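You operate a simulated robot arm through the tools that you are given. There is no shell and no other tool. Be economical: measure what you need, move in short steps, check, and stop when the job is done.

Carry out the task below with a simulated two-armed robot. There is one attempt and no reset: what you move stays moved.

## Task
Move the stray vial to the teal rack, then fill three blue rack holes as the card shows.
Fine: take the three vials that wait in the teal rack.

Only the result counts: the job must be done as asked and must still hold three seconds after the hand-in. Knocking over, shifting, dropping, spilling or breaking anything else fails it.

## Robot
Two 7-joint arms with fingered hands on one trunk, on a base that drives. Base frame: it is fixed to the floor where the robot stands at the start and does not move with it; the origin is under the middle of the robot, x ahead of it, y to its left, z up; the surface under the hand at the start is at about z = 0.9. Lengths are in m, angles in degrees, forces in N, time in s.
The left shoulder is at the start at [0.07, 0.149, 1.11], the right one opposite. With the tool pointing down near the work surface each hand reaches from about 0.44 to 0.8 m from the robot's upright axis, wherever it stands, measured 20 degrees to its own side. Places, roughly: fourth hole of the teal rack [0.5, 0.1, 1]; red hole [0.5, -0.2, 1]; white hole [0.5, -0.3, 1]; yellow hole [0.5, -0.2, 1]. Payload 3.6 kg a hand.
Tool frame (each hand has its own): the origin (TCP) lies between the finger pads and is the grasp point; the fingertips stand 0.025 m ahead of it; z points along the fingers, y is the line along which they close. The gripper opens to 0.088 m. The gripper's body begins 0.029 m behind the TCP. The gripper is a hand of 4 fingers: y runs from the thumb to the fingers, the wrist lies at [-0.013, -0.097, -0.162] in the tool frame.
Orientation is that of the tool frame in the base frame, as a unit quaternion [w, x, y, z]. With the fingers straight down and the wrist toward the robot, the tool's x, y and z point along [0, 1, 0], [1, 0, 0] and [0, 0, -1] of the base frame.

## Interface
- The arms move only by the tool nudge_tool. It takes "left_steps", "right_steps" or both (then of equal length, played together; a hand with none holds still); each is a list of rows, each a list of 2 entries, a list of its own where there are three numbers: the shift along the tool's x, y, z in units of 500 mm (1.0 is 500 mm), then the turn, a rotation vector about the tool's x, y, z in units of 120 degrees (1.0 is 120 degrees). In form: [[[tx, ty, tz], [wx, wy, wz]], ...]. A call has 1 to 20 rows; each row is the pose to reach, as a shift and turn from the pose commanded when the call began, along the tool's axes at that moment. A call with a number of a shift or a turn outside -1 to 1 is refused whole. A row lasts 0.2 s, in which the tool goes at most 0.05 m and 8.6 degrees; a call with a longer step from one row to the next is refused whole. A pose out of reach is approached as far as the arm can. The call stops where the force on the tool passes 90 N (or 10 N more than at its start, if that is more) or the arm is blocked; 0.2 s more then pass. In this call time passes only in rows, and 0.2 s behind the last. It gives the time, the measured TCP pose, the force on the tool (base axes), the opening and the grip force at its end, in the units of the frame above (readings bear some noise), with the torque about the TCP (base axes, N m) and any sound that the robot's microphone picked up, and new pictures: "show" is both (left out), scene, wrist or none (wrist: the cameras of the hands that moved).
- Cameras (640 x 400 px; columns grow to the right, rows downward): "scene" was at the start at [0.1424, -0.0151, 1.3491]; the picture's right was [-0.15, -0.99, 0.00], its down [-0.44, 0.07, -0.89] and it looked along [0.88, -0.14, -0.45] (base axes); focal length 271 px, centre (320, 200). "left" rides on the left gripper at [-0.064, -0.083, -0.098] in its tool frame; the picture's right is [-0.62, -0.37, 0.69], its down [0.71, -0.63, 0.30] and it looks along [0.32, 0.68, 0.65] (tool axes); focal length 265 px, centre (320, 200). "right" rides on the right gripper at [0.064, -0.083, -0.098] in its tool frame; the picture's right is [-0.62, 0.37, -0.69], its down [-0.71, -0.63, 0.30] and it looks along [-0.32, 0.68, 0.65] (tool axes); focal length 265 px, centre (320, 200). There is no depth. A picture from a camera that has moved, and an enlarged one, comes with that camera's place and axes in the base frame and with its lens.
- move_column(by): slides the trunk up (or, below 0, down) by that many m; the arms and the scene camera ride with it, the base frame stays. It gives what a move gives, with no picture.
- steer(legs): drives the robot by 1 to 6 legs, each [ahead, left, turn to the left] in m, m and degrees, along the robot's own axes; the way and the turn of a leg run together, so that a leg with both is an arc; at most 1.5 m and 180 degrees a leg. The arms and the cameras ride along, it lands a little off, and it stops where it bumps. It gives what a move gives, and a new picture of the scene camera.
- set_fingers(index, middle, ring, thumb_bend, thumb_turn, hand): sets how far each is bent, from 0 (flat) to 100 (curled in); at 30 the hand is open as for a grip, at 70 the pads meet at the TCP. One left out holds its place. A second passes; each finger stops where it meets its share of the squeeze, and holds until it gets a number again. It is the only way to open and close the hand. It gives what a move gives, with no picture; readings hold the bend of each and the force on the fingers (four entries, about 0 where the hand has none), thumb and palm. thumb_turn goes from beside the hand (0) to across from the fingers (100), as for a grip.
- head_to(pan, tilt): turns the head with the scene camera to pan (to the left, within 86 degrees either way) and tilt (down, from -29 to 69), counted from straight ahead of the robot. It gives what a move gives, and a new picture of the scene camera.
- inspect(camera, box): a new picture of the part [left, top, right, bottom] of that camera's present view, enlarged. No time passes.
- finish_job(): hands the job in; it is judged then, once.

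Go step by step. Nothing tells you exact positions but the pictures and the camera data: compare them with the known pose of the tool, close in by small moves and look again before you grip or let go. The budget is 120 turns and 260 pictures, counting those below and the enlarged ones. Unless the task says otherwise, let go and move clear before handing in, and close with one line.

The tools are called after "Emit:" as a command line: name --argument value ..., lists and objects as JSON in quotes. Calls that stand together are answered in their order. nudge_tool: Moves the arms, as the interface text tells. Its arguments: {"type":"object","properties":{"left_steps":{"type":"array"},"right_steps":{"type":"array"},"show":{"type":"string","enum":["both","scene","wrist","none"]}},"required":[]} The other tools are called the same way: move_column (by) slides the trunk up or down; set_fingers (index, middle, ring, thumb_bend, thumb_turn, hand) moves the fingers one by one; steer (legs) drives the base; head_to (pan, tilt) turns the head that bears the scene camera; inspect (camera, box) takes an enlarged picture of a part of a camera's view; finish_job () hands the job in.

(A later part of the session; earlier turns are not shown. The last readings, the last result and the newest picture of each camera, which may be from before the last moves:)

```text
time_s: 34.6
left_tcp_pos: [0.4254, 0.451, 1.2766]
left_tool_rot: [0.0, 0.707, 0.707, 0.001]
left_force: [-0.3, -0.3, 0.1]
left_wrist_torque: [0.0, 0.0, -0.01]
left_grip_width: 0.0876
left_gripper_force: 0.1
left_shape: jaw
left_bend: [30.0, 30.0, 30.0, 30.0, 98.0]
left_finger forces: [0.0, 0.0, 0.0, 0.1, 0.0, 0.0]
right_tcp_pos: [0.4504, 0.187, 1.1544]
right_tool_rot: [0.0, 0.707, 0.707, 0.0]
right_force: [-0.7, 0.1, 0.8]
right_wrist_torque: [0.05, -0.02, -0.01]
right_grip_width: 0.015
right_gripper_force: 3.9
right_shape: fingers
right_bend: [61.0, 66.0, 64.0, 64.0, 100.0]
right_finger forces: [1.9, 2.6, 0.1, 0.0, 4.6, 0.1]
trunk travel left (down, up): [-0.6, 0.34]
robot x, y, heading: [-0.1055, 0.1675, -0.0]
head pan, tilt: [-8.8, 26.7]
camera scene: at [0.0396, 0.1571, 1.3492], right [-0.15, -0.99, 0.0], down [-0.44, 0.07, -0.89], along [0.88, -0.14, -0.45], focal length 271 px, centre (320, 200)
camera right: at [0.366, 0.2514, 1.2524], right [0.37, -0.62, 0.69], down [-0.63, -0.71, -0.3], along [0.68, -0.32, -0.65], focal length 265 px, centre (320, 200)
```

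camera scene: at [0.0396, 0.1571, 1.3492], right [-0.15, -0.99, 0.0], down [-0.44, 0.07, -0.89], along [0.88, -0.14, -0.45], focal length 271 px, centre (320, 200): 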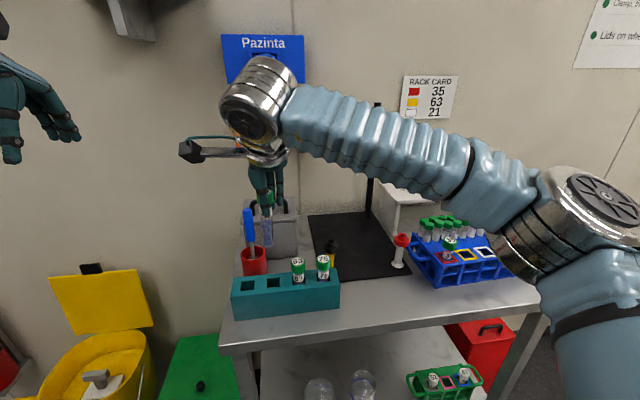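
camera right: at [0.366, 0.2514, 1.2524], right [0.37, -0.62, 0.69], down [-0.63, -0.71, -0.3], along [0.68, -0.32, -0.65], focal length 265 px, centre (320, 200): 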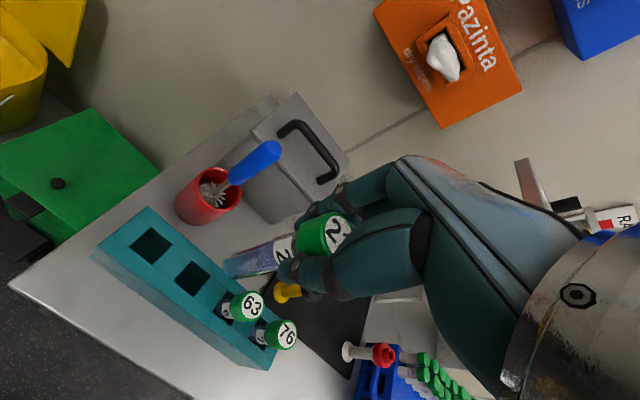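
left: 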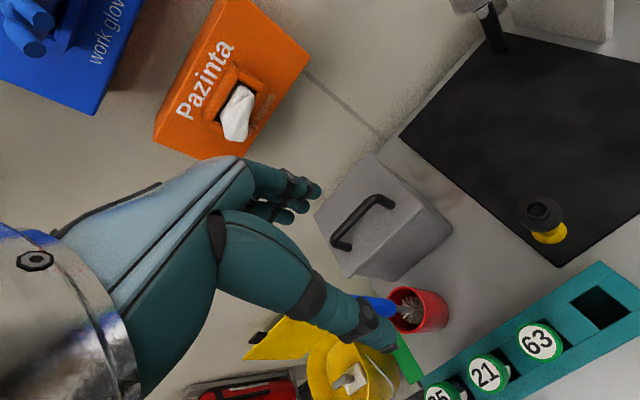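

Carrying 21 to above the white hole, with an initial tilt correction.

Emit:
nudge_tool --right_steps '[[[-0.08, 0.004, 0], [0, 0, 0]], [[-0.165, 0.009, 0], [-0.022, -0.01, 0]], [[-0.25, 0.014, 0], [-0.045, -0.02, 0]], [[-0.335, 0.018, 0], [-0.045, -0.02, 0]], [[-0.42, 0.023, 0], [-0.045, -0.02, 0]], [[-0.505, 0.028, 0], [-0.045, -0.02, 0]], [[-0.59, 0.032, 0], [-0.045, -0.02, 0]], [[-0.675, 0.037, 0], [-0.045, -0.02, 0]], [[-0.76, 0.042, 0], [-0.045, -0.02, 0]], [[-0.845, 0.047, 0], [-0.045, -0.02, 0]], [[-0.92, 0.051, 0], [-0.045, -0.02, 0]], [[-0.96, 0.053, 0], [-0.045, -0.02, 0]]]' --show "none"

Emit:
inspect --camera "scene" --box '[430, 160, 540, 280]'

Emit:
inspect --camera "right" --box '[160, 190, 360, 350]'

```text
time_s: 37.2
left_tcp_pos: [0.4238, 0.4517, 1.2749]
left_tool_rot: [0.0, 0.706, 0.709, 0.0]
left_force: [0.1, 0.4, -0.4]
left_wrist_torque: [-0.01, 0.0, -0.01]
left_grip_width: 0.0878
left_gripper_force: 0.1
left_shape: jaw
left_bend: [30.0, 30.0, 30.0, 30.0, 98.0]
left_finger forces: [0.1, 0.0, 0.1, 0.0, 0.0, 0.0]
right_tcp_pos: [0.4732, -0.271, 1.1547]
right_tool_rot: [0.048, 0.706, 0.706, 0.019]
right_force: [-0.6, 0.7, -0.3]
right_wrist_torque: [0.0, -0.01, 0.02]
right_grip_width: 0.0148
right_gripper_force: 4.6
right_shape: fingers
right_bend: [61.0, 66.0, 64.0, 65.0, 100.0]
right_finger forces: [1.8, 2.5, 0.0, 0.1, 4.4, 0.0]
right hand out of reach, approached as far as the arm can: row 12
trunk travel left (down, up): [-0.6, 0.34]
robot x, y, heading: [-0.1018, 0.1712, -0.0]
head pan, tilt: [-8.8, 26.7]
```

```text
3.33 times, centred on (485, 220) of scene
camera zoom: at [0.0397, 0.1578, 1.3492], right [-0.15, -0.99, 0.0], down [-0.44, 0.07, -0.89], along [0.88, -0.14, -0.45], focal length 902 px, centre (-230, 133)
```

zoom: 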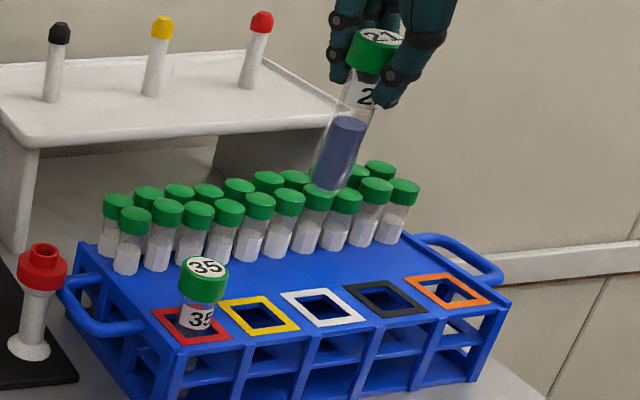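

```text
2.50 times, centred on (260, 270) of right
camera zoom: at [0.3811, -0.203, 1.2431], right [0.3, -0.59, 0.75], down [-0.6, -0.73, -0.33], along [0.74, -0.35, -0.57], focal length 664 px, centre (470, 25)
```

zoom: 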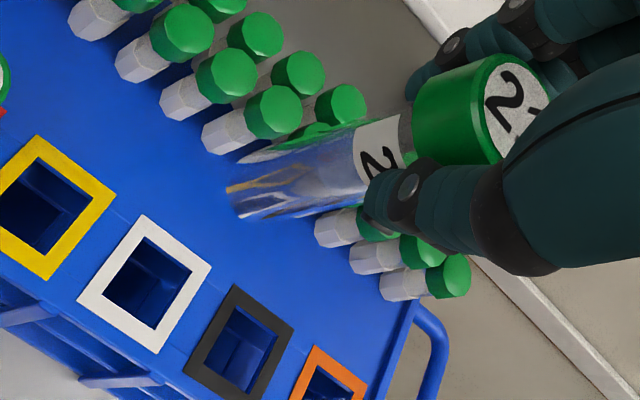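

Reach ends 2 cm short of the white hole, so I'll drive the base 0.1 m to the right with the vial held high.

Emit:
steer --legs '[[0, -0.1, 0]]'

```text
time_s: 38.2
left_tcp_pos: [0.4252, 0.4284, 1.2741]
left_tool_rot: [-0.001, 0.706, 0.708, 0.0]
left_force: [-0.2, 0.0, -0.2]
left_wrist_torque: [0.02, 0.03, 0.0]
left_grip_width: 0.0876
left_gripper_force: 0.1
left_shape: jaw
left_bend: [30.0, 30.0, 30.0, 30.0, 98.0]
left_finger forces: [0.0, 0.1, 0.0, 0.1, 0.1, 0.1]
right_tcp_pos: [0.4768, -0.2927, 1.1504]
right_tool_rot: [0.046, 0.706, 0.707, 0.018]
right_force: [-0.3, 0.4, 0.2]
right_wrist_torque: [0.0, 0.0, -0.03]
right_grip_width: 0.0148
right_gripper_force: 4.7
right_shape: fingers
right_bend: [61.0, 67.0, 64.0, 65.0, 100.0]
right_finger forces: [2.5, 2.4, 0.0, 0.0, 4.4, 0.0]
trunk travel left (down, up): [-0.6, 0.34]
robot x, y, heading: [-0.1031, 0.1556, 0.3]
head pan, tilt: [-8.8, 26.7]
stopped in leg 1: the robot was blocked; the commanded pose is now the measured one
camera scene: at [0.0408, 0.1381, 1.3491], right [-0.15, -0.99, 0.0], down [-0.45, 0.07, -0.89], along [0.88, -0.13, -0.45], focal length 271 px, centre (320, 200)
```

scene: 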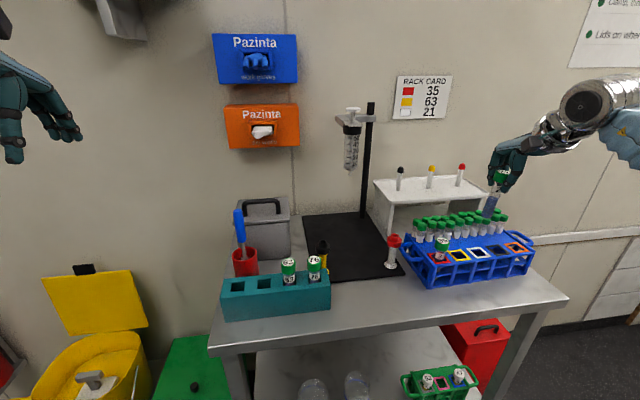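

The drive stopped early, but the hand is now over the white hole. Checking for any contact and measuring.

Emit:
inspect --camera "scene" --box '[430, 140, 550, 290]'

Emit:
inspect --camera "right" --box '[100, 130, 420, 370]'

Emit:
inspect --camera "scene" --box '[400, 50, 640, 200]'

```text
2.67 times, centred on (490, 215) of scene
camera zoom: at [0.0408, 0.1381, 1.3491], right [-0.15, -0.99, 0.0], down [-0.45, 0.07, -0.89], along [0.88, -0.13, -0.45], focal length 722 px, centre (-133, 160)
```

zoom: 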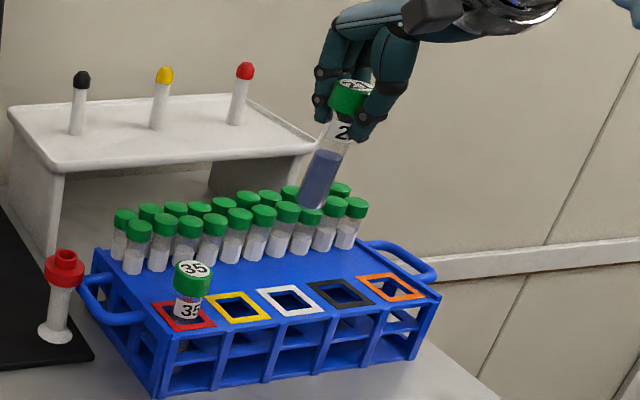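

```text
1.67 times, centred on (260, 250) of right
camera zoom: at [0.3829, -0.2245, 1.24], right [0.31, -0.59, 0.75], down [-0.6, -0.73, -0.33], along [0.74, -0.35, -0.58], focal length 442 px, centre (420, 117)
```

zoom: 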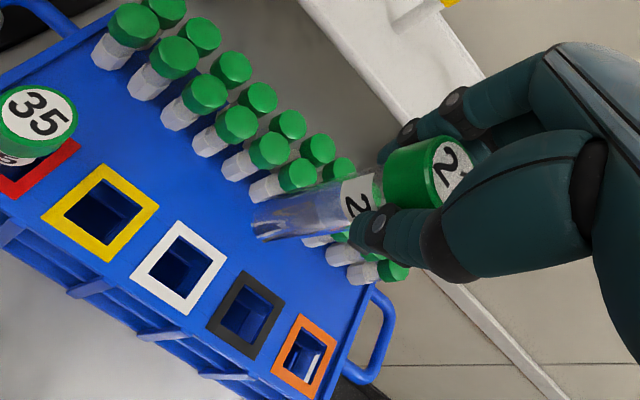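

```text
2.67 times, centred on (520, 125) of scene
camera zoom: at [0.0408, 0.1381, 1.3491], right [-0.15, -0.99, 0.0], down [-0.45, 0.07, -0.89], along [0.88, -0.13, -0.45], focal length 722 px, centre (-213, 400)
```

zoom: 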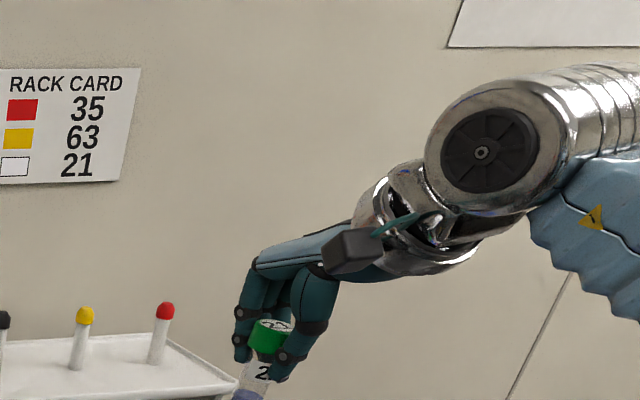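

Nothing is disturbed; it was probably the stretched arm that triggered the stop. I'll bring the hand in a bit, then drive again.

Emit:
nudge_tool --right_steps '[[[0.08, 0, -0.01], [0, 0, 0]], [[0.16, 0, -0.02], [0, 0, 0]]]' --show "none"

Emit:
steer --legs '[[0, -0.1, 0]]'

```text
time_s: 38.9
left_tcp_pos: [0.4253, 0.4306, 1.2742]
left_tool_rot: [0.0, 0.706, 0.709, -0.001]
left_force: [0.5, -0.2, 0.1]
left_wrist_torque: [0.01, 0.01, -0.01]
left_grip_width: 0.0878
left_gripper_force: 0.1
left_shape: jaw
left_bend: [30.0, 30.0, 30.0, 30.0, 98.0]
left_finger forces: [0.0, 0.1, 0.0, 0.0, 0.0, 0.0]
right_tcp_pos: [0.4754, -0.2114, 1.1571]
right_tool_rot: [0.045, 0.706, 0.706, 0.018]
right_force: [-0.8, 0.0, -0.4]
right_wrist_torque: [-0.03, 0.0, 0.0]
right_grip_width: 0.0146
right_gripper_force: 5.4
right_shape: fingers
right_bend: [61.0, 67.0, 64.0, 65.0, 100.0]
right_finger forces: [2.4, 2.6, 0.0, 0.0, 4.5, 0.0]
trunk travel left (down, up): [-0.6, 0.34]
robot x, y, heading: [-0.105, 0.1575, -0.1]
head pan, tilt: [-8.8, 26.7]
```

```text
time_s: 39.8
left_tcp_pos: [0.4252, 0.422, 1.2743]
left_tool_rot: [0.0, 0.705, 0.71, -0.002]
left_force: [-0.1, -0.1, 0.1]
left_wrist_torque: [-0.02, 0.0, -0.01]
left_grip_width: 0.0875
left_gripper_force: 0.0
left_shape: jaw
left_bend: [30.0, 30.0, 30.0, 30.0, 98.0]
left_finger forces: [0.1, 0.0, 0.0, 0.0, 0.0, 0.0]
right_tcp_pos: [0.4744, -0.2217, 1.1619]
right_tool_rot: [0.047, 0.706, 0.707, 0.022]
right_force: [0.5, -0.5, -0.3]
right_wrist_torque: [-0.01, 0.0, 0.03]
right_grip_width: 0.0145
right_gripper_force: 4.3
right_shape: fingers
right_bend: [61.0, 67.0, 64.0, 65.0, 100.0]
right_finger forces: [2.4, 2.6, 0.0, 0.0, 4.3, 0.0]
trunk travel left (down, up): [-0.6, 0.34]
robot x, y, heading: [-0.0976, 0.1497, -0.0]
head pan, tilt: [-8.8, 26.7]
stopped in leg 1: the robot was blocked; the commanded pose is now the measured one
camera scene: at [0.0404, 0.1322, 1.3491], right [-0.15, -0.99, 0.0], down [-0.44, 0.07, -0.89], along [0.88, -0.14, -0.45], focal length 271 px, centre (320, 200)
```

scene: 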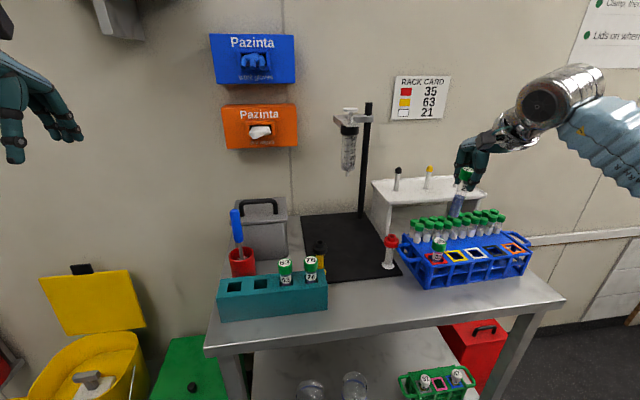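

Emit:
head_to --pan -80 --tilt 45

```text
time_s: 41.2
left_tcp_pos: [0.4243, 0.4196, 1.2753]
left_tool_rot: [0.0, 0.706, 0.709, 0.0]
left_force: [-0.2, 0.8, 0.5]
left_wrist_torque: [0.0, 0.03, -0.01]
left_grip_width: 0.0875
left_gripper_force: 0.1
left_shape: jaw
left_bend: [30.0, 30.0, 30.0, 30.0, 98.0]
left_finger forces: [0.0, 0.0, 0.1, 0.1, 0.0, 0.0]
right_tcp_pos: [0.4734, -0.2222, 1.1619]
right_tool_rot: [0.047, 0.705, 0.707, 0.022]
right_force: [0.0, -0.1, -1.0]
right_wrist_torque: [0.0, 0.0, 0.02]
right_grip_width: 0.0146
right_gripper_force: 4.4
right_shape: fingers
right_bend: [61.0, 67.0, 64.0, 65.0, 100.0]
right_finger forces: [2.5, 2.5, 0.0, 0.1, 4.4, 0.0]
trunk travel left (down, up): [-0.6, 0.34]
robot x, y, heading: [-0.1013, 0.1467, -0.1]
head pan, tilt: [-80.0, 45.0]
camera scene: at [-0.0361, 0.0642, 1.3213], right [-0.98, -0.18, 0.0], down [-0.12, 0.7, -0.71], along [0.12, -0.7, -0.71], focal length 271 px, centre (320, 200)
```

scene: 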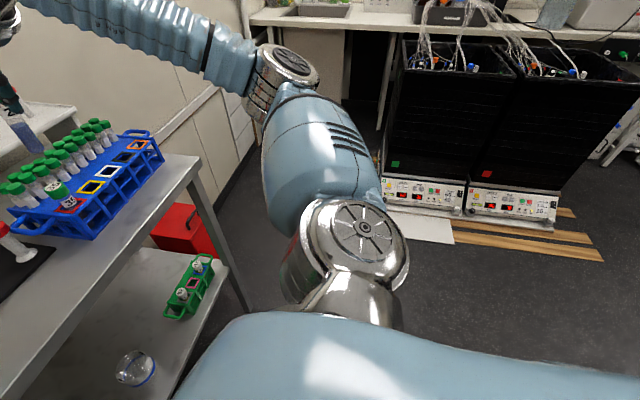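

Emit:
head_to --pan -86 --tilt 69

Emit:
head_to --pan -20 --tilt 69

```text
time_s: 42.1
left_tcp_pos: [0.4238, 0.4199, 1.2761]
left_tool_rot: [0.0, 0.705, 0.709, 0.0]
left_force: [0.1, 0.3, 0.4]
left_wrist_torque: [-0.01, -0.02, 0.02]
left_grip_width: 0.0878
left_gripper_force: 0.2
left_shape: jaw
left_bend: [30.0, 30.0, 30.0, 30.0, 98.0]
left_finger forces: [0.0, 0.0, 0.0, 0.0, 0.0, 0.0]
right_tcp_pos: [0.4731, -0.2231, 1.1612]
right_tool_rot: [0.047, 0.705, 0.707, 0.022]
right_force: [-0.2, -0.6, -0.5]
right_wrist_torque: [-0.02, 0.0, -0.01]
right_grip_width: 0.0148
right_gripper_force: 4.6
right_shape: fingers
right_bend: [61.0, 67.0, 64.0, 65.0, 100.0]
right_finger forces: [2.6, 2.5, 0.1, 0.0, 4.2, 0.1]
trunk travel left (down, up): [-0.6, 0.34]
robot x, y, heading: [-0.101, 0.144, 0.0]
head pan, tilt: [-85.9, 68.8]
camera scene: at [-0.0464, 0.0887, 1.2925], right [-1.0, -0.07, 0.0], down [-0.07, 0.93, -0.36], along [0.03, -0.36, -0.93], focal length 271 px, centre (320, 200)
```

scene: 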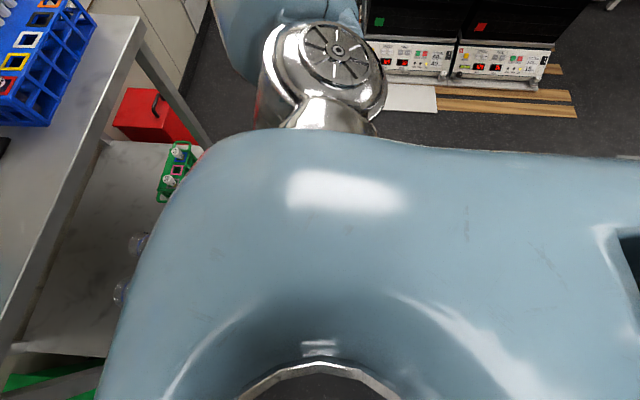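

```text
time_s: 43.5
left_tcp_pos: [0.4251, 0.4207, 1.276]
left_tool_rot: [0.0, 0.705, 0.709, 0.0]
left_force: [0.0, -0.1, 0.8]
left_wrist_torque: [0.01, 0.0, -0.02]
left_grip_width: 0.0877
left_gripper_force: 0.1
left_shape: jaw
left_bend: [30.0, 30.0, 30.0, 30.0, 98.0]
left_finger forces: [0.0, 0.0, 0.0, 0.0, 0.0, 0.0]
right_tcp_pos: [0.4745, -0.2233, 1.1607]
right_tool_rot: [0.047, 0.705, 0.707, 0.022]
right_force: [0.3, 1.1, -0.6]
right_wrist_torque: [0.0, -0.01, 0.02]
right_grip_width: 0.0146
right_gripper_force: 4.4
right_shape: fingers
right_bend: [61.0, 67.0, 64.0, 65.0, 100.0]
right_finger forces: [2.5, 2.4, 0.0, 0.1, 4.3, 0.0]
trunk travel left (down, up): [-0.6, 0.34]
robot x, y, heading: [-0.1006, 0.1414, -0.1]
head pan, tilt: [-20.0, 68.8]
camera scene: at [0.0021, 0.1252, 1.2925], right [-0.34, -0.94, 0.0], down [-0.88, 0.32, -0.36], along [0.34, -0.12, -0.93], focal length 271 px, centre (320, 200)
```

scene: 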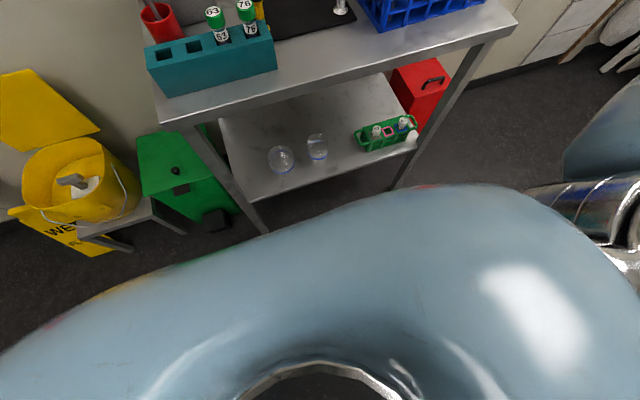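

No obstacle is visible, and the base has moved enough (y≈.145) for the white hole to be in reach. Restoring the head and moving over the white hole.

Emit:
nudge_tool --right_steps '[[[-0.07, 0.002, 0.003], [0, 0, 0]], [[-0.14, 0.004, 0.005], [0, 0, 0]]]' --show "none"

Emit:
head_to --pan -8.8 --tilt 26.7

Emit:
inspect --camera "scene" --box '[430, 150, 540, 280]'

Emit:
inspect --camera "right" --box '[160, 190, 360, 350]'

```text
time_s: 44.1
left_tcp_pos: [0.4249, 0.4197, 1.275]
left_tool_rot: [0.0, 0.705, 0.709, 0.0]
left_force: [0.2, -0.1, 0.1]
left_wrist_torque: [0.03, -0.02, -0.01]
left_grip_width: 0.0878
left_gripper_force: 0.1
left_shape: jaw
left_bend: [30.0, 30.0, 30.0, 30.0, 98.0]
left_finger forces: [0.1, 0.0, 0.0, 0.0, 0.1, 0.0]
right_tcp_pos: [0.4779, -0.2942, 1.1602]
right_tool_rot: [0.046, 0.705, 0.707, 0.023]
right_force: [0.3, -0.6, -0.2]
right_wrist_torque: [-0.02, 0.02, 0.01]
right_grip_width: 0.0144
right_gripper_force: 4.5
right_shape: fingers
right_bend: [61.0, 67.0, 64.0, 65.0, 100.0]
right_finger forces: [2.6, 2.5, 0.1, 0.0, 4.2, 0.0]
trunk travel left (down, up): [-0.6, 0.34]
robot x, y, heading: [-0.1036, 0.1473, 0.2]
head pan, tilt: [-20.0, 68.8]
```

```text
time_s: 45.1
left_tcp_pos: [0.4236, 0.4198, 1.2755]
left_tool_rot: [0.0, 0.705, 0.709, 0.0]
left_force: [-0.3, -0.7, 0.3]
left_wrist_torque: [-0.02, -0.04, -0.03]
left_grip_width: 0.0878
left_gripper_force: 0.1
left_shape: jaw
left_bend: [30.0, 30.0, 30.0, 30.0, 98.0]
left_finger forces: [0.1, 0.1, 0.0, 0.1, 0.0, 0.0]
right_tcp_pos: [0.477, -0.2924, 1.1607]
right_tool_rot: [0.047, 0.706, 0.707, 0.022]
right_force: [-0.4, 0.2, 0.1]
right_wrist_torque: [0.0, 0.0, 0.01]
right_grip_width: 0.0143
right_gripper_force: 4.5
right_shape: fingers
right_bend: [61.0, 67.0, 64.0, 65.0, 100.0]
right_finger forces: [2.5, 2.6, 0.0, 0.0, 4.2, 0.0]
trunk travel left (down, up): [-0.6, 0.34]
robot x, y, heading: [-0.1022, 0.1435, -0.1]
head pan, tilt: [-8.8, 26.7]
camera scene: at [0.0403, 0.13, 1.3491], right [-0.15, -0.99, 0.0], down [-0.45, 0.07, -0.89], along [0.88, -0.13, -0.45], focal length 271 px, centre (320, 200)
```

scene: 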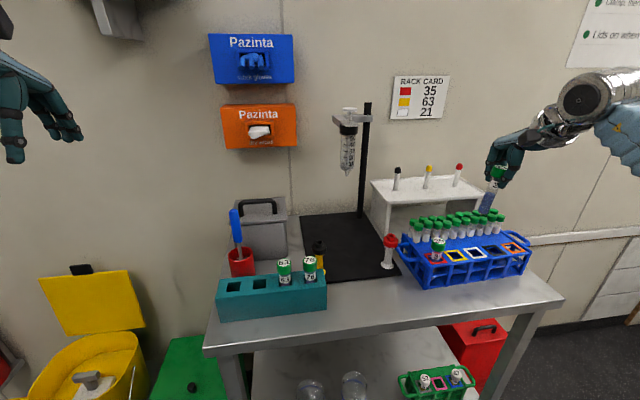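

```text
3.08 times, centred on (485, 215) of scene
camera zoom: at [0.0403, 0.13, 1.3491], right [-0.15, -0.99, 0.0], down [-0.45, 0.07, -0.89], along [0.88, -0.13, -0.45], focal length 833 px, centre (-188, 154)
```

zoom: 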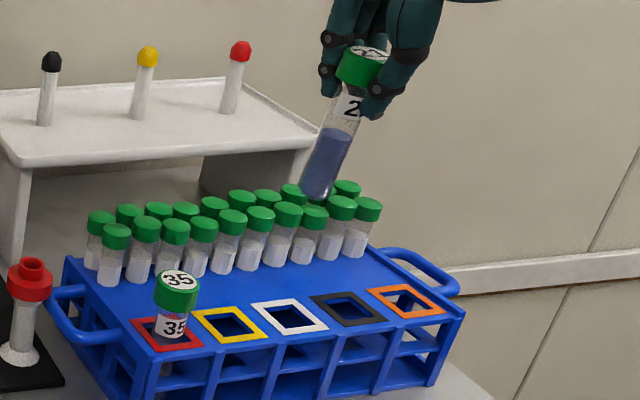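

```text
2.50 times, centred on (260, 270) of right
camera zoom: at [0.3833, -0.2258, 1.249], right [0.3, -0.59, 0.75], down [-0.6, -0.73, -0.34], along [0.74, -0.34, -0.57], focal length 664 px, centre (470, 25)
```

zoom: 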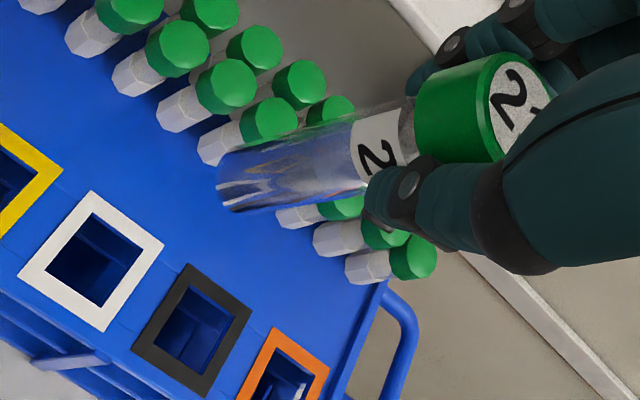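

Vial 21 still leans about 6° in both directions. Correcting more.

Emit:
nudge_tool --right_steps '[[[0, 0, 0], [-0.025, -0.023, 0]], [[0, 0, 0], [-0.048, -0.044, 0]]]' --show "none"

Emit:
inspect --camera "scene" --box '[430, 150, 540, 280]'

Emit:
inspect --camera "right" --box '[160, 190, 360, 350]'

```text
time_s: 45.8
left_tcp_pos: [0.4236, 0.4204, 1.2744]
left_tool_rot: [0.0, 0.705, 0.709, 0.0]
left_force: [0.5, -0.5, 0.5]
left_wrist_torque: [-0.02, -0.03, 0.02]
left_grip_width: 0.0876
left_gripper_force: 0.0
left_shape: jaw
left_bend: [30.0, 30.0, 30.0, 30.0, 98.0]
left_finger forces: [0.1, 0.0, 0.0, 0.0, 0.1, 0.0]
right_tcp_pos: [0.4778, -0.2923, 1.1615]
right_tool_rot: [0.115, 0.703, 0.701, 0.027]
right_force: [0.6, -0.3, -0.4]
right_wrist_torque: [0.0, 0.0, 0.01]
right_grip_width: 0.0147
right_gripper_force: 4.4
right_shape: fingers
right_bend: [61.0, 67.0, 64.0, 65.0, 100.0]
right_finger forces: [2.4, 2.4, 0.1, 0.0, 4.2, 0.0]
trunk travel left (down, up): [-0.6, 0.34]
robot x, y, heading: [-0.1026, 0.1438, 0.2]
head pan, tilt: [-8.8, 26.7]
```

```text
3.08 times, centred on (485, 215) of scene
camera zoom: at [0.0399, 0.1303, 1.3492], right [-0.15, -0.99, 0.0], down [-0.44, 0.07, -0.89], along [0.88, -0.13, -0.45], focal length 833 px, centre (-188, 154)
```

zoom: 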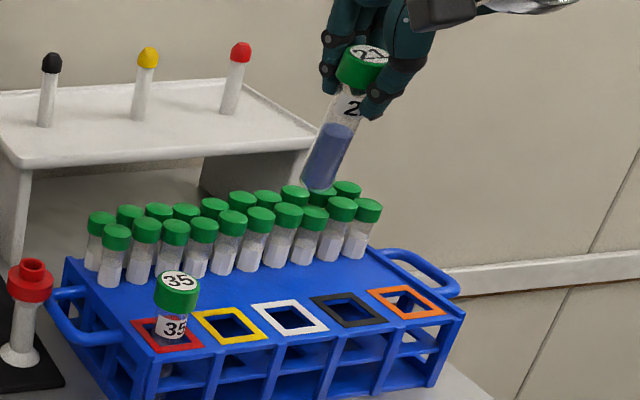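

```text
2.50 times, centred on (260, 270) of right
camera zoom: at [0.3757, -0.2178, 1.2329], right [0.22, -0.52, 0.82], down [-0.57, -0.75, -0.33], along [0.8, -0.4, -0.46], focal length 664 px, centre (470, 25)
```

zoom: 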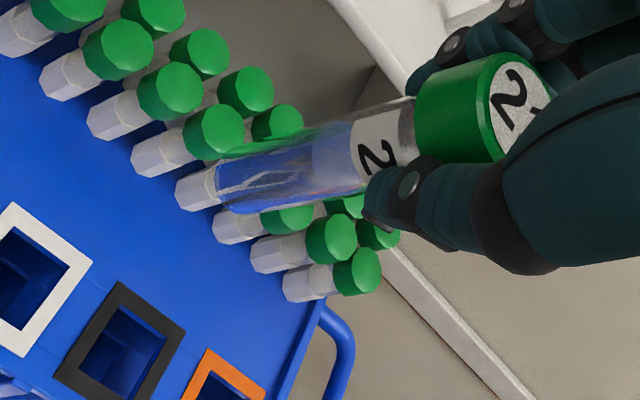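

Now vertical: bottom at (.4835,-.290), white hole at (.477,-.293). Lowering to just above it.

Emit:
nudge_tool --right_steps '[[[0.005, -0.025, 0.085], [0, 0, 0]], [[0.0145, -0.0478, 0.169], [0, 0, 0]]]' --show "none"

Emit:
inspect --camera "scene" --box '[430, 180, 530, 280]'

Emit:
inspect --camera "right" --box '[160, 190, 360, 350]'

```text
time_s: 46.4
left_tcp_pos: [0.4243, 0.4197, 1.2764]
left_tool_rot: [0.0, 0.705, 0.709, 0.0]
left_force: [-1.0, 0.2, -0.4]
left_wrist_torque: [0.0, -0.02, -0.01]
left_grip_width: 0.0878
left_gripper_force: 0.1
left_shape: jaw
left_bend: [30.0, 30.0, 30.0, 30.0, 98.0]
left_finger forces: [0.1, 0.0, 0.0, 0.1, 0.0, 0.0]
right_tcp_pos: [0.4699, -0.2975, 1.0729]
right_tool_rot: [0.115, 0.702, 0.702, 0.026]
right_force: [0.0, 0.1, 0.0]
right_wrist_torque: [0.01, 0.02, 0.02]
right_grip_width: 0.0147
right_gripper_force: 4.3
right_shape: fingers
right_bend: [61.0, 67.0, 64.0, 65.0, 100.0]
right_finger forces: [2.4, 2.4, 0.0, 0.0, 4.2, 0.1]
trunk travel left (down, up): [-0.6, 0.34]
robot x, y, heading: [-0.0987, 0.1441, 0.3]
head pan, tilt: [-8.8, 26.7]
```

```text
4.00 times, centred on (480, 230) of scene
camera zoom: at [0.04, 0.1299, 1.3493], right [-0.15, -0.99, 0.0], down [-0.44, 0.07, -0.89], along [0.88, -0.13, -0.45], focal length 1083 px, centre (-320, 80)
```

zoom: 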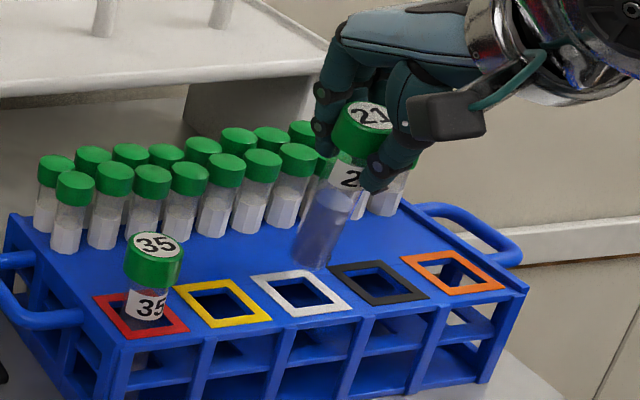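

```text
2.50 times, centred on (260, 270) of right
camera zoom: at [0.3687, -0.2226, 1.145], right [0.22, -0.52, 0.82], down [-0.57, -0.75, -0.33], along [0.79, -0.4, -0.46], focal length 664 px, centre (470, 25)
```

zoom: 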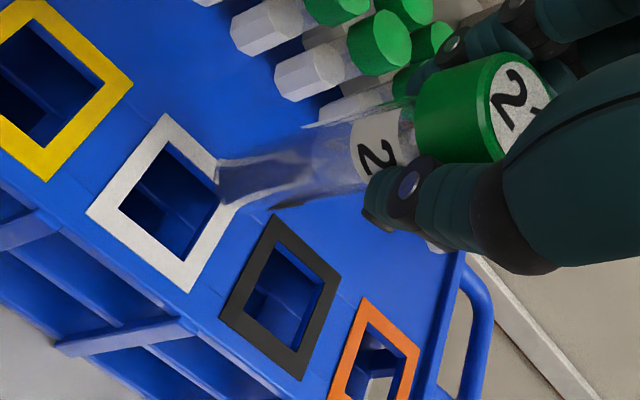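

Emit:
nudge_tool --right_steps '[[[0.0025, -0.006, 0.02], [0, 0, 0]], [[0.005, -0.01, 0.04], [0, 0, 0]], [[0.0074, -0.014, 0.058], [0, 0, 0]]]' --show "none"

Emit:
inspect --camera "scene" --box '[430, 180, 530, 280]'

Emit:
inspect --camera "right" --box '[160, 190, 360, 350]'

```text
time_s: 47.1
left_tcp_pos: [0.4243, 0.421, 1.2746]
left_tool_rot: [0.0, 0.705, 0.709, 0.0]
left_force: [0.7, 0.4, -1.0]
left_wrist_torque: [-0.04, 0.01, 0.05]
left_grip_width: 0.0877
left_gripper_force: 0.1
left_shape: jaw
left_bend: [30.0, 30.0, 30.0, 30.0, 98.0]
left_finger forces: [0.0, 0.1, 0.0, 0.1, 0.2, 0.0]
right_tcp_pos: [0.4684, -0.2959, 1.0429]
right_tool_rot: [0.116, 0.702, 0.702, 0.026]
right_force: [-1.0, 0.1, 3.2]
right_wrist_torque: [0.0, 0.01, 0.01]
right_grip_width: 0.0132
right_gripper_force: 2.7
right_shape: fingers
right_bend: [61.0, 70.0, 64.0, 67.0, 100.0]
right_finger forces: [2.4, 0.0, 0.0, 0.1, 2.8, 0.0]
trunk travel left (down, up): [-0.6, 0.34]
robot x, y, heading: [-0.1005, 0.1444, -0.1]
head pan, tilt: [-8.8, 26.7]
```

```text
4.00 times, centred on (480, 230) of scene
camera zoom: at [0.0401, 0.1313, 1.3492], right [-0.15, -0.99, 0.0], down [-0.44, 0.07, -0.89], along [0.88, -0.13, -0.45], focal length 1083 px, centre (-320, 80)
```

zoom: 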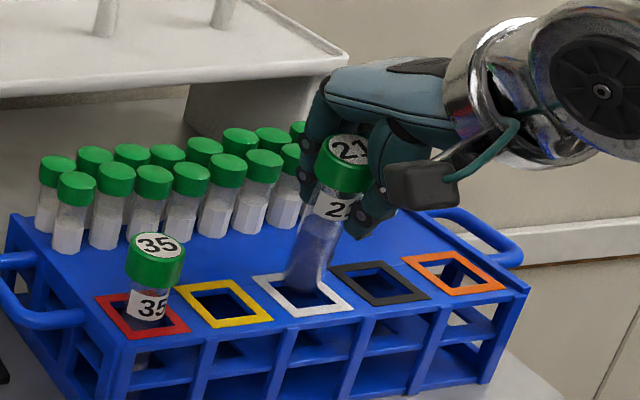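

```text
2.50 times, centred on (260, 270) of right
camera zoom: at [0.3678, -0.2207, 1.1146], right [0.22, -0.52, 0.82], down [-0.57, -0.75, -0.33], along [0.8, -0.4, -0.46], focal length 664 px, centre (470, 25)
```

zoom: 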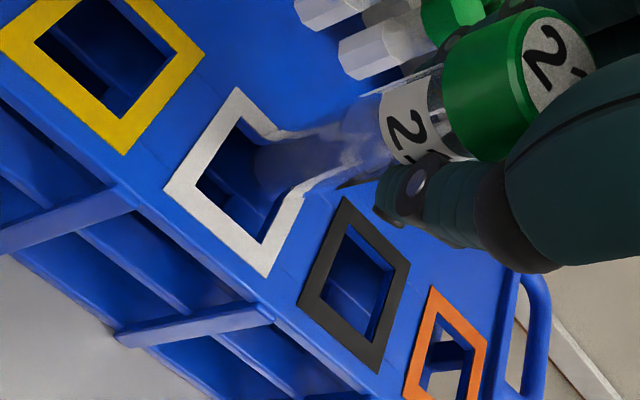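

The bottom caught the far rim of the hole and the vial slipped up slightly in the grip. Backing up a few mm and shifting toward the robot.

Emit:
nudge_tool --right_steps '[[[-0.001, 0.0016, -0.0078], [0, 0, 0]], [[-0.001, -0.0062, -0.0094], [0, 0, 0]]]' --show "none"

Emit:
inspect --camera "scene" --box '[450, 190, 520, 260]'

Emit:
inspect --camera "right" --box '[200, 190, 360, 310]'

```text
time_s: 47.8
left_tcp_pos: [0.4245, 0.4203, 1.2766]
left_tool_rot: [0.0, 0.705, 0.709, 0.0]
left_force: [-0.7, -0.8, 0.3]
left_wrist_torque: [0.0, -0.01, -0.01]
left_grip_width: 0.088
left_gripper_force: 0.0
left_shape: jaw
left_bend: [30.0, 30.0, 30.0, 30.0, 98.0]
left_finger forces: [0.0, 0.0, 0.2, 0.1, 0.0, 0.0]
right_tcp_pos: [0.4647, -0.2955, 1.0464]
right_tool_rot: [0.115, 0.703, 0.701, 0.025]
right_force: [0.1, -0.4, -0.8]
right_wrist_torque: [0.0, -0.01, 0.02]
right_grip_width: 0.0133
right_gripper_force: 1.7
right_shape: fingers
right_bend: [60.0, 70.0, 64.0, 67.0, 100.0]
right_finger forces: [2.2, 0.0, 0.1, 0.0, 2.3, 0.0]
trunk travel left (down, up): [-0.6, 0.34]
robot x, y, heading: [-0.1005, 0.1438, 0.4]
head pan, tilt: [-8.8, 26.7]
```

```text
5.71 times, centred on (485, 225) of scene
camera zoom: at [0.0397, 0.1307, 1.3492], right [-0.15, -0.99, 0.0], down [-0.44, 0.07, -0.89], along [0.88, -0.13, -0.45], focal length 1547 px, centre (-623, 57)
```

zoom: 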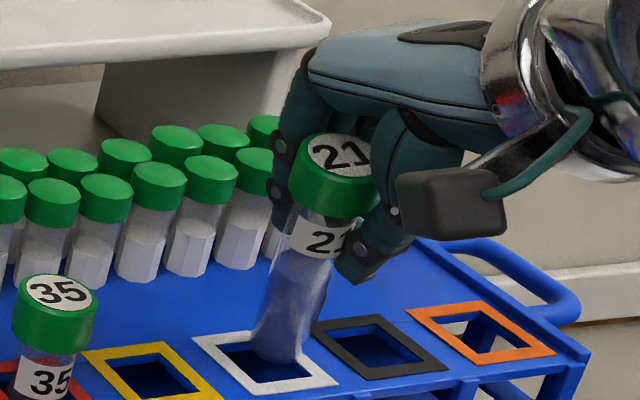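

```text
3.33 times, centred on (280, 250) of right
camera zoom: at [0.3632, -0.2208, 1.1184], right [0.22, -0.52, 0.82], down [-0.57, -0.75, -0.33], along [0.79, -0.4, -0.46], focal length 885 px, centre (453, 33)
```

zoom: 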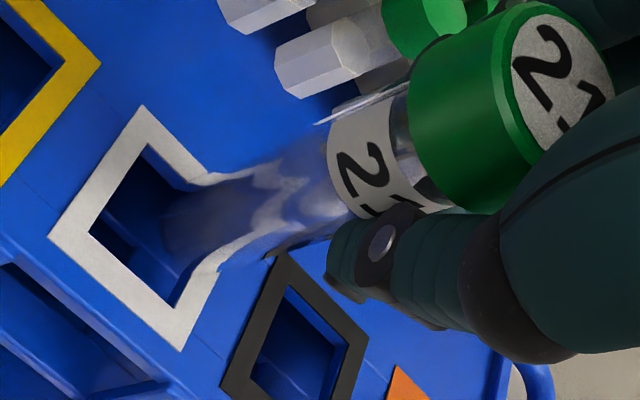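

Emit:
nudge_tool --right_steps '[[[-0.002, 0.003, -0.012], [0, 0, 0]], [[-0.008, 0.01, -0.009], [0.024, 0.021, 0]], [[-0.014, 0.018, -0.007], [0.046, 0.042, 0]]]' --show "none"

Emit:
inspect --camera "scene" --box '[450, 190, 520, 260]'

Emit:
inspect --camera "right" --box '[200, 190, 360, 310]'

```text
time_s: 48.5
left_tcp_pos: [0.4271, 0.4207, 1.2745]
left_tool_rot: [-0.001, 0.705, 0.709, 0.0]
left_force: [-0.5, 0.4, 0.8]
left_wrist_torque: [0.0, -0.04, 0.01]
left_grip_width: 0.0879
left_gripper_force: 0.0
left_shape: jaw
left_bend: [30.0, 30.0, 30.0, 30.0, 98.0]
left_finger forces: [0.0, 0.0, 0.1, 0.0, 0.0, 0.0]
right_tcp_pos: [0.4726, -0.3021, 1.052]
right_tool_rot: [0.049, 0.705, 0.707, 0.023]
right_force: [0.4, 0.9, -0.4]
right_wrist_torque: [-0.02, 0.0, 0.01]
right_grip_width: 0.0132
right_gripper_force: 2.5
right_shape: fingers
right_bend: [60.0, 70.0, 64.0, 67.0, 100.0]
right_finger forces: [2.4, 0.1, 0.0, 0.0, 2.3, 0.0]
trunk travel left (down, up): [-0.6, 0.34]
robot x, y, heading: [-0.0987, 0.1477, 0.1]
head pan, tilt: [-8.8, 26.7]
```

```text
5.71 times, centred on (485, 225) of scene
camera zoom: at [0.0408, 0.1304, 1.3491], right [-0.15, -0.99, 0.0], down [-0.44, 0.07, -0.89], along [0.88, -0.13, -0.45], focal length 1547 px, centre (-623, 57)
```

zoom: 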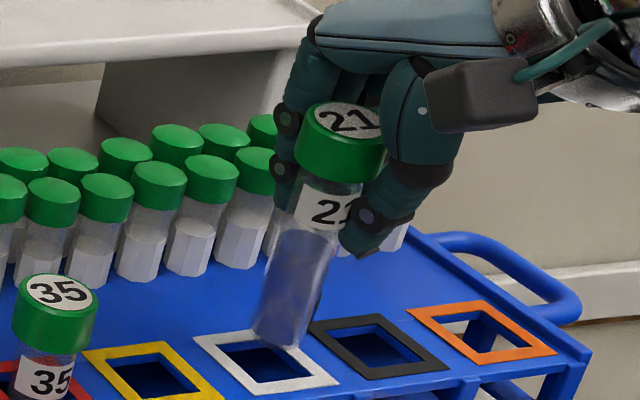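

```text
3.33 times, centred on (280, 250) of right
camera zoom: at [0.3792, -0.2347, 1.1401], right [0.3, -0.59, 0.75], down [-0.6, -0.73, -0.34], along [0.75, -0.35, -0.57], focal length 885 px, centre (453, 33)
```

zoom: 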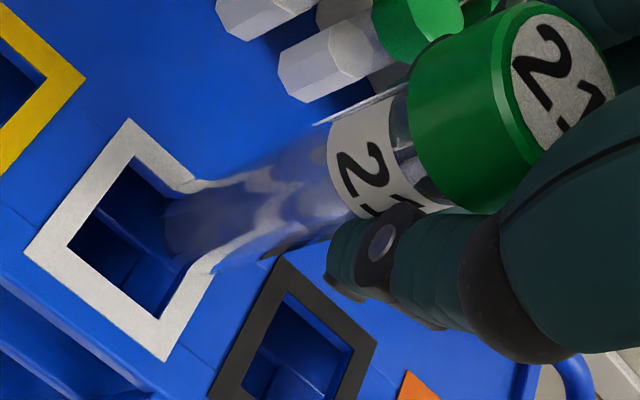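

The vial is now vertical at (.478,-.294), over the white hole. Entering again.

Emit:
nudge_tool --right_steps '[[[0, -0.004, 0], [0, 0, 0]], [[0.001, -0.006, 0.02], [0, 0, 0]], [[0.0015, -0.008, 0.04], [0, 0, 0]], [[0.002, -0.01, 0.06], [0, 0, 0]]]' --show "none"

Emit:
inspect --camera "scene" --box '[450, 190, 520, 260]'

Emit:
inspect --camera "right" --box '[200, 190, 360, 310]'

```text
time_s: 49.5
left_tcp_pos: [0.4249, 0.4207, 1.2764]
left_tool_rot: [0.0, 0.705, 0.709, 0.0]
left_force: [0.2, -0.1, -0.2]
left_wrist_torque: [0.02, 0.0, 0.02]
left_grip_width: 0.0877
left_gripper_force: 0.0
left_shape: jaw
left_bend: [30.0, 30.0, 30.0, 30.0, 98.0]
left_finger forces: [0.0, 0.1, 0.0, 0.0, 0.1, 0.0]
right_tcp_pos: [0.471, -0.3028, 1.0213]
right_tool_rot: [0.049, 0.706, 0.707, 0.023]
right_force: [-0.4, 1.2, 0.0]
right_wrist_torque: [-0.01, 0.01, 0.0]
right_grip_width: 0.013
right_gripper_force: 2.2
right_shape: fingers
right_bend: [60.0, 70.0, 64.0, 67.0, 100.0]
right_finger forces: [2.3, 0.1, 0.0, 0.0, 2.2, 0.0]
trunk travel left (down, up): [-0.6, 0.34]
robot x, y, heading: [-0.1042, 0.1458, 0.1]
head pan, tilt: [-8.8, 26.7]
```

```text
5.71 times, centred on (485, 225) of scene
camera zoom: at [0.0403, 0.1304, 1.3492], right [-0.15, -0.99, 0.0], down [-0.44, 0.07, -0.89], along [0.88, -0.13, -0.45], focal length 1547 px, centre (-623, 57)
```

zoom: 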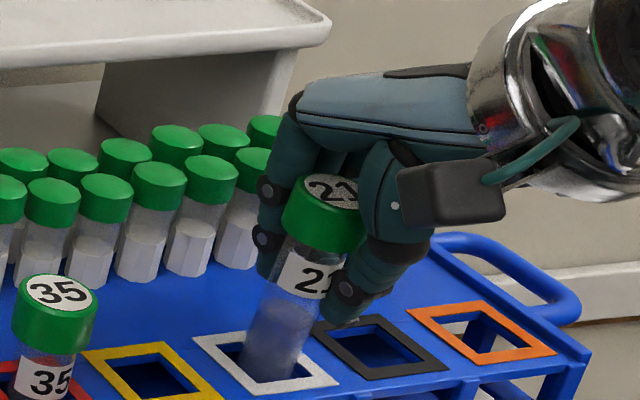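

```text
3.33 times, centred on (280, 250) of right
camera zoom: at [0.377, -0.2345, 1.1095], right [0.3, -0.59, 0.75], down [-0.6, -0.73, -0.34], along [0.75, -0.35, -0.57], focal length 885 px, centre (453, 33)
```

zoom: 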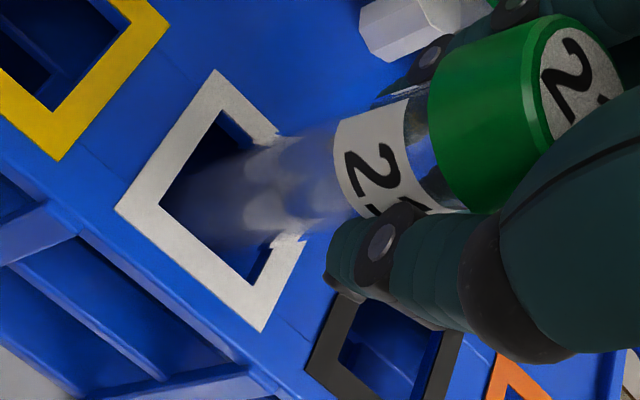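

Emit:
nudge_tool --right_steps '[[[0.0005, -0.0015, 0.015], [0, 0, 0]], [[0.001, -0.003, 0.03], [0, 0, 0]], [[0.0016, -0.0043, 0.043], [0, 0, 0]]]' --show "none"

Emit:
inspect --camera "scene" --box '[450, 190, 520, 260]'

Emit:
inspect --camera "right" --box '[200, 170, 400, 310]'

```text
time_s: 50.4
left_tcp_pos: [0.4237, 0.421, 1.2756]
left_tool_rot: [-0.001, 0.705, 0.709, 0.0]
left_force: [0.2, -0.2, 0.0]
left_wrist_torque: [-0.02, -0.02, -0.02]
left_grip_width: 0.0877
left_gripper_force: 0.0
left_shape: jaw
left_bend: [30.0, 30.0, 30.0, 30.0, 98.0]
left_finger forces: [0.0, 0.0, 0.1, 0.0, 0.0, 0.0]
right_tcp_pos: [0.4708, -0.3021, 1.0019]
right_tool_rot: [0.051, 0.705, 0.707, 0.022]
right_force: [0.8, 0.7, -0.6]
right_wrist_torque: [0.03, 0.02, -0.02]
right_grip_width: 0.0132
right_gripper_force: 2.9
right_shape: fingers
right_bend: [60.0, 70.0, 64.0, 67.0, 100.0]
right_finger forces: [2.4, 0.0, 0.0, 0.1, 2.1, 0.0]
trunk travel left (down, up): [-0.6, 0.34]
robot x, y, heading: [-0.1041, 0.1479, -0.2]
head pan, tilt: [-8.8, 26.7]
```

```text
5.71 times, centred on (485, 225) of scene
camera zoom: at [0.0401, 0.1308, 1.3492], right [-0.15, -0.99, 0.0], down [-0.44, 0.07, -0.89], along [0.88, -0.13, -0.45], focal length 1547 px, centre (-623, 57)
```

zoom: 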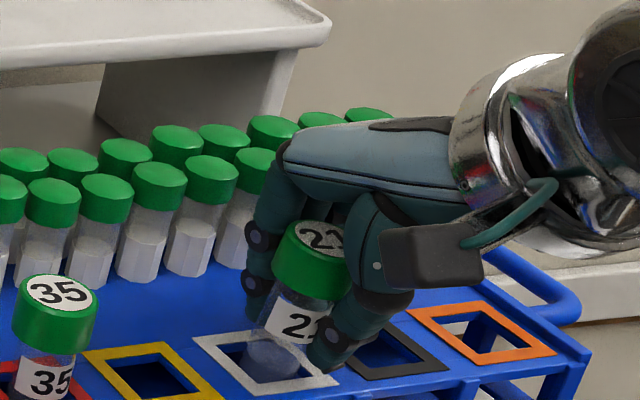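

```text
2.86 times, centred on (300, 240) of right
camera zoom: at [0.3763, -0.2346, 1.0887], right [0.3, -0.59, 0.75], down [-0.6, -0.73, -0.34], along [0.75, -0.35, -0.57], focal length 758 px, centre (377, 86)
```

zoom: 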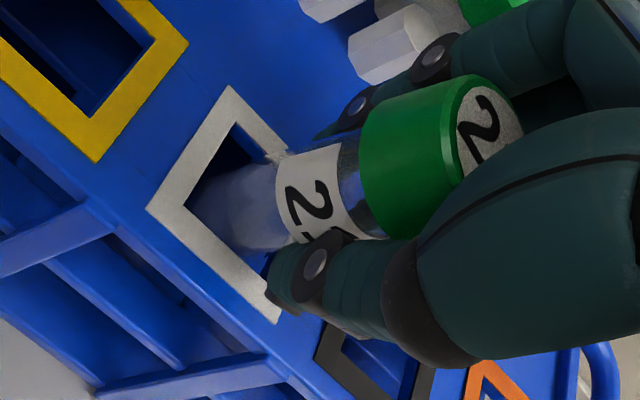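

Well inside the hole with about 1 cm left. Easing the fingers so it slides down guided.

Emit:
set_fingers --hand "right" --index 58 --middle 58 --ring 58 --thumb_bend 60

Emit:
set_fingers --hand "right" --index 50 --middle 50 --ring 50 --thumb_bend 48

Emit:
inspect --camera "scene" --box '[450, 190, 520, 260]'

Emit:
inspect --camera "right" --box '[200, 170, 400, 310]'

```text
time_s: 51.4
left_tcp_pos: [0.4239, 0.4204, 1.2757]
left_tool_rot: [0.0, 0.705, 0.709, 0.0]
left_force: [0.2, -0.3, 0.1]
left_wrist_torque: [0.02, -0.01, -0.02]
left_grip_width: 0.088
left_gripper_force: 0.1
left_shape: jaw
left_bend: [30.0, 30.0, 30.0, 30.0, 98.0]
left_finger forces: [0.0, 0.0, 0.0, 0.0, 0.1, 0.0]
right_tcp_pos: [0.4702, -0.3019, 1.0004]
right_tool_rot: [0.049, 0.705, 0.707, 0.023]
right_force: [0.1, 0.9, 0.1]
right_wrist_torque: [-0.01, 0.0, -0.03]
right_grip_width: 0.0225
right_gripper_force: 0.0
right_shape: fingers
right_bend: [57.0, 57.0, 57.0, 60.0, 100.0]
right_finger forces: [0.0, 0.1, 0.0, 0.0, 0.1, 0.1]
trunk travel left (down, up): [-0.6, 0.34]
robot x, y, heading: [-0.1034, 0.1467, 0.2]
head pan, tilt: [-8.8, 26.7]
```

```text
time_s: 52.4
left_tcp_pos: [0.424, 0.4199, 1.276]
left_tool_rot: [0.0, 0.706, 0.708, 0.0]
left_force: [-0.7, -0.6, -0.2]
left_wrist_torque: [0.01, 0.02, -0.02]
left_grip_width: 0.0875
left_gripper_force: 0.1
left_shape: jaw
left_bend: [30.0, 30.0, 30.0, 30.0, 98.0]
left_finger forces: [0.0, 0.0, 0.0, 0.0, 0.0, 0.1]
right_tcp_pos: [0.4691, -0.3024, 1.002]
right_tool_rot: [0.049, 0.706, 0.706, 0.022]
right_force: [0.6, 0.6, 0.7]
right_wrist_torque: [-0.02, 0.0, -0.01]
right_grip_width: 0.0433
right_gripper_force: 0.1
right_shape: fingers
right_bend: [50.0, 50.0, 50.0, 48.0, 100.0]
right_finger forces: [0.1, 0.1, 0.0, 0.1, 0.1, 0.0]
trunk travel left (down, up): [-0.6, 0.34]
robot x, y, heading: [-0.1043, 0.1444, 0.1]
head pan, tilt: [-8.8, 26.7]
```

```text
5.71 times, centred on (485, 225) of scene
camera zoom: at [0.0401, 0.1306, 1.3492], right [-0.15, -0.99, 0.0], down [-0.44, 0.07, -0.89], along [0.88, -0.13, -0.45], focal length 1547 px, centre (-623, 57)
```

zoom: 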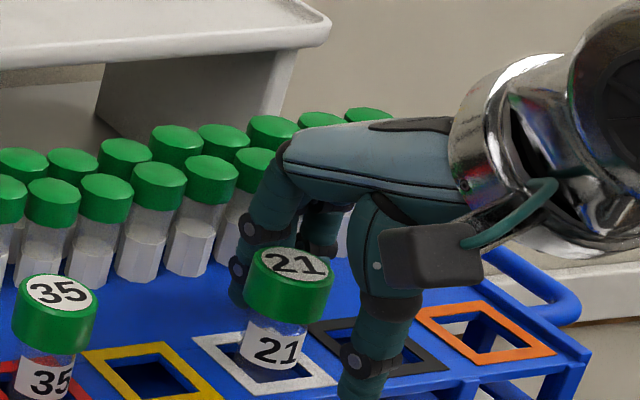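

```text
2.86 times, centred on (300, 240) of right
camera zoom: at [0.3763, -0.2347, 1.0887], right [0.3, -0.59, 0.75], down [-0.6, -0.73, -0.34], along [0.75, -0.35, -0.57], focal length 758 px, centre (377, 86)
```

zoom: 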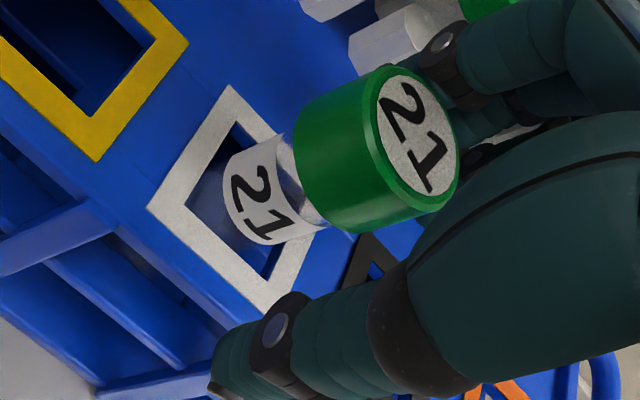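

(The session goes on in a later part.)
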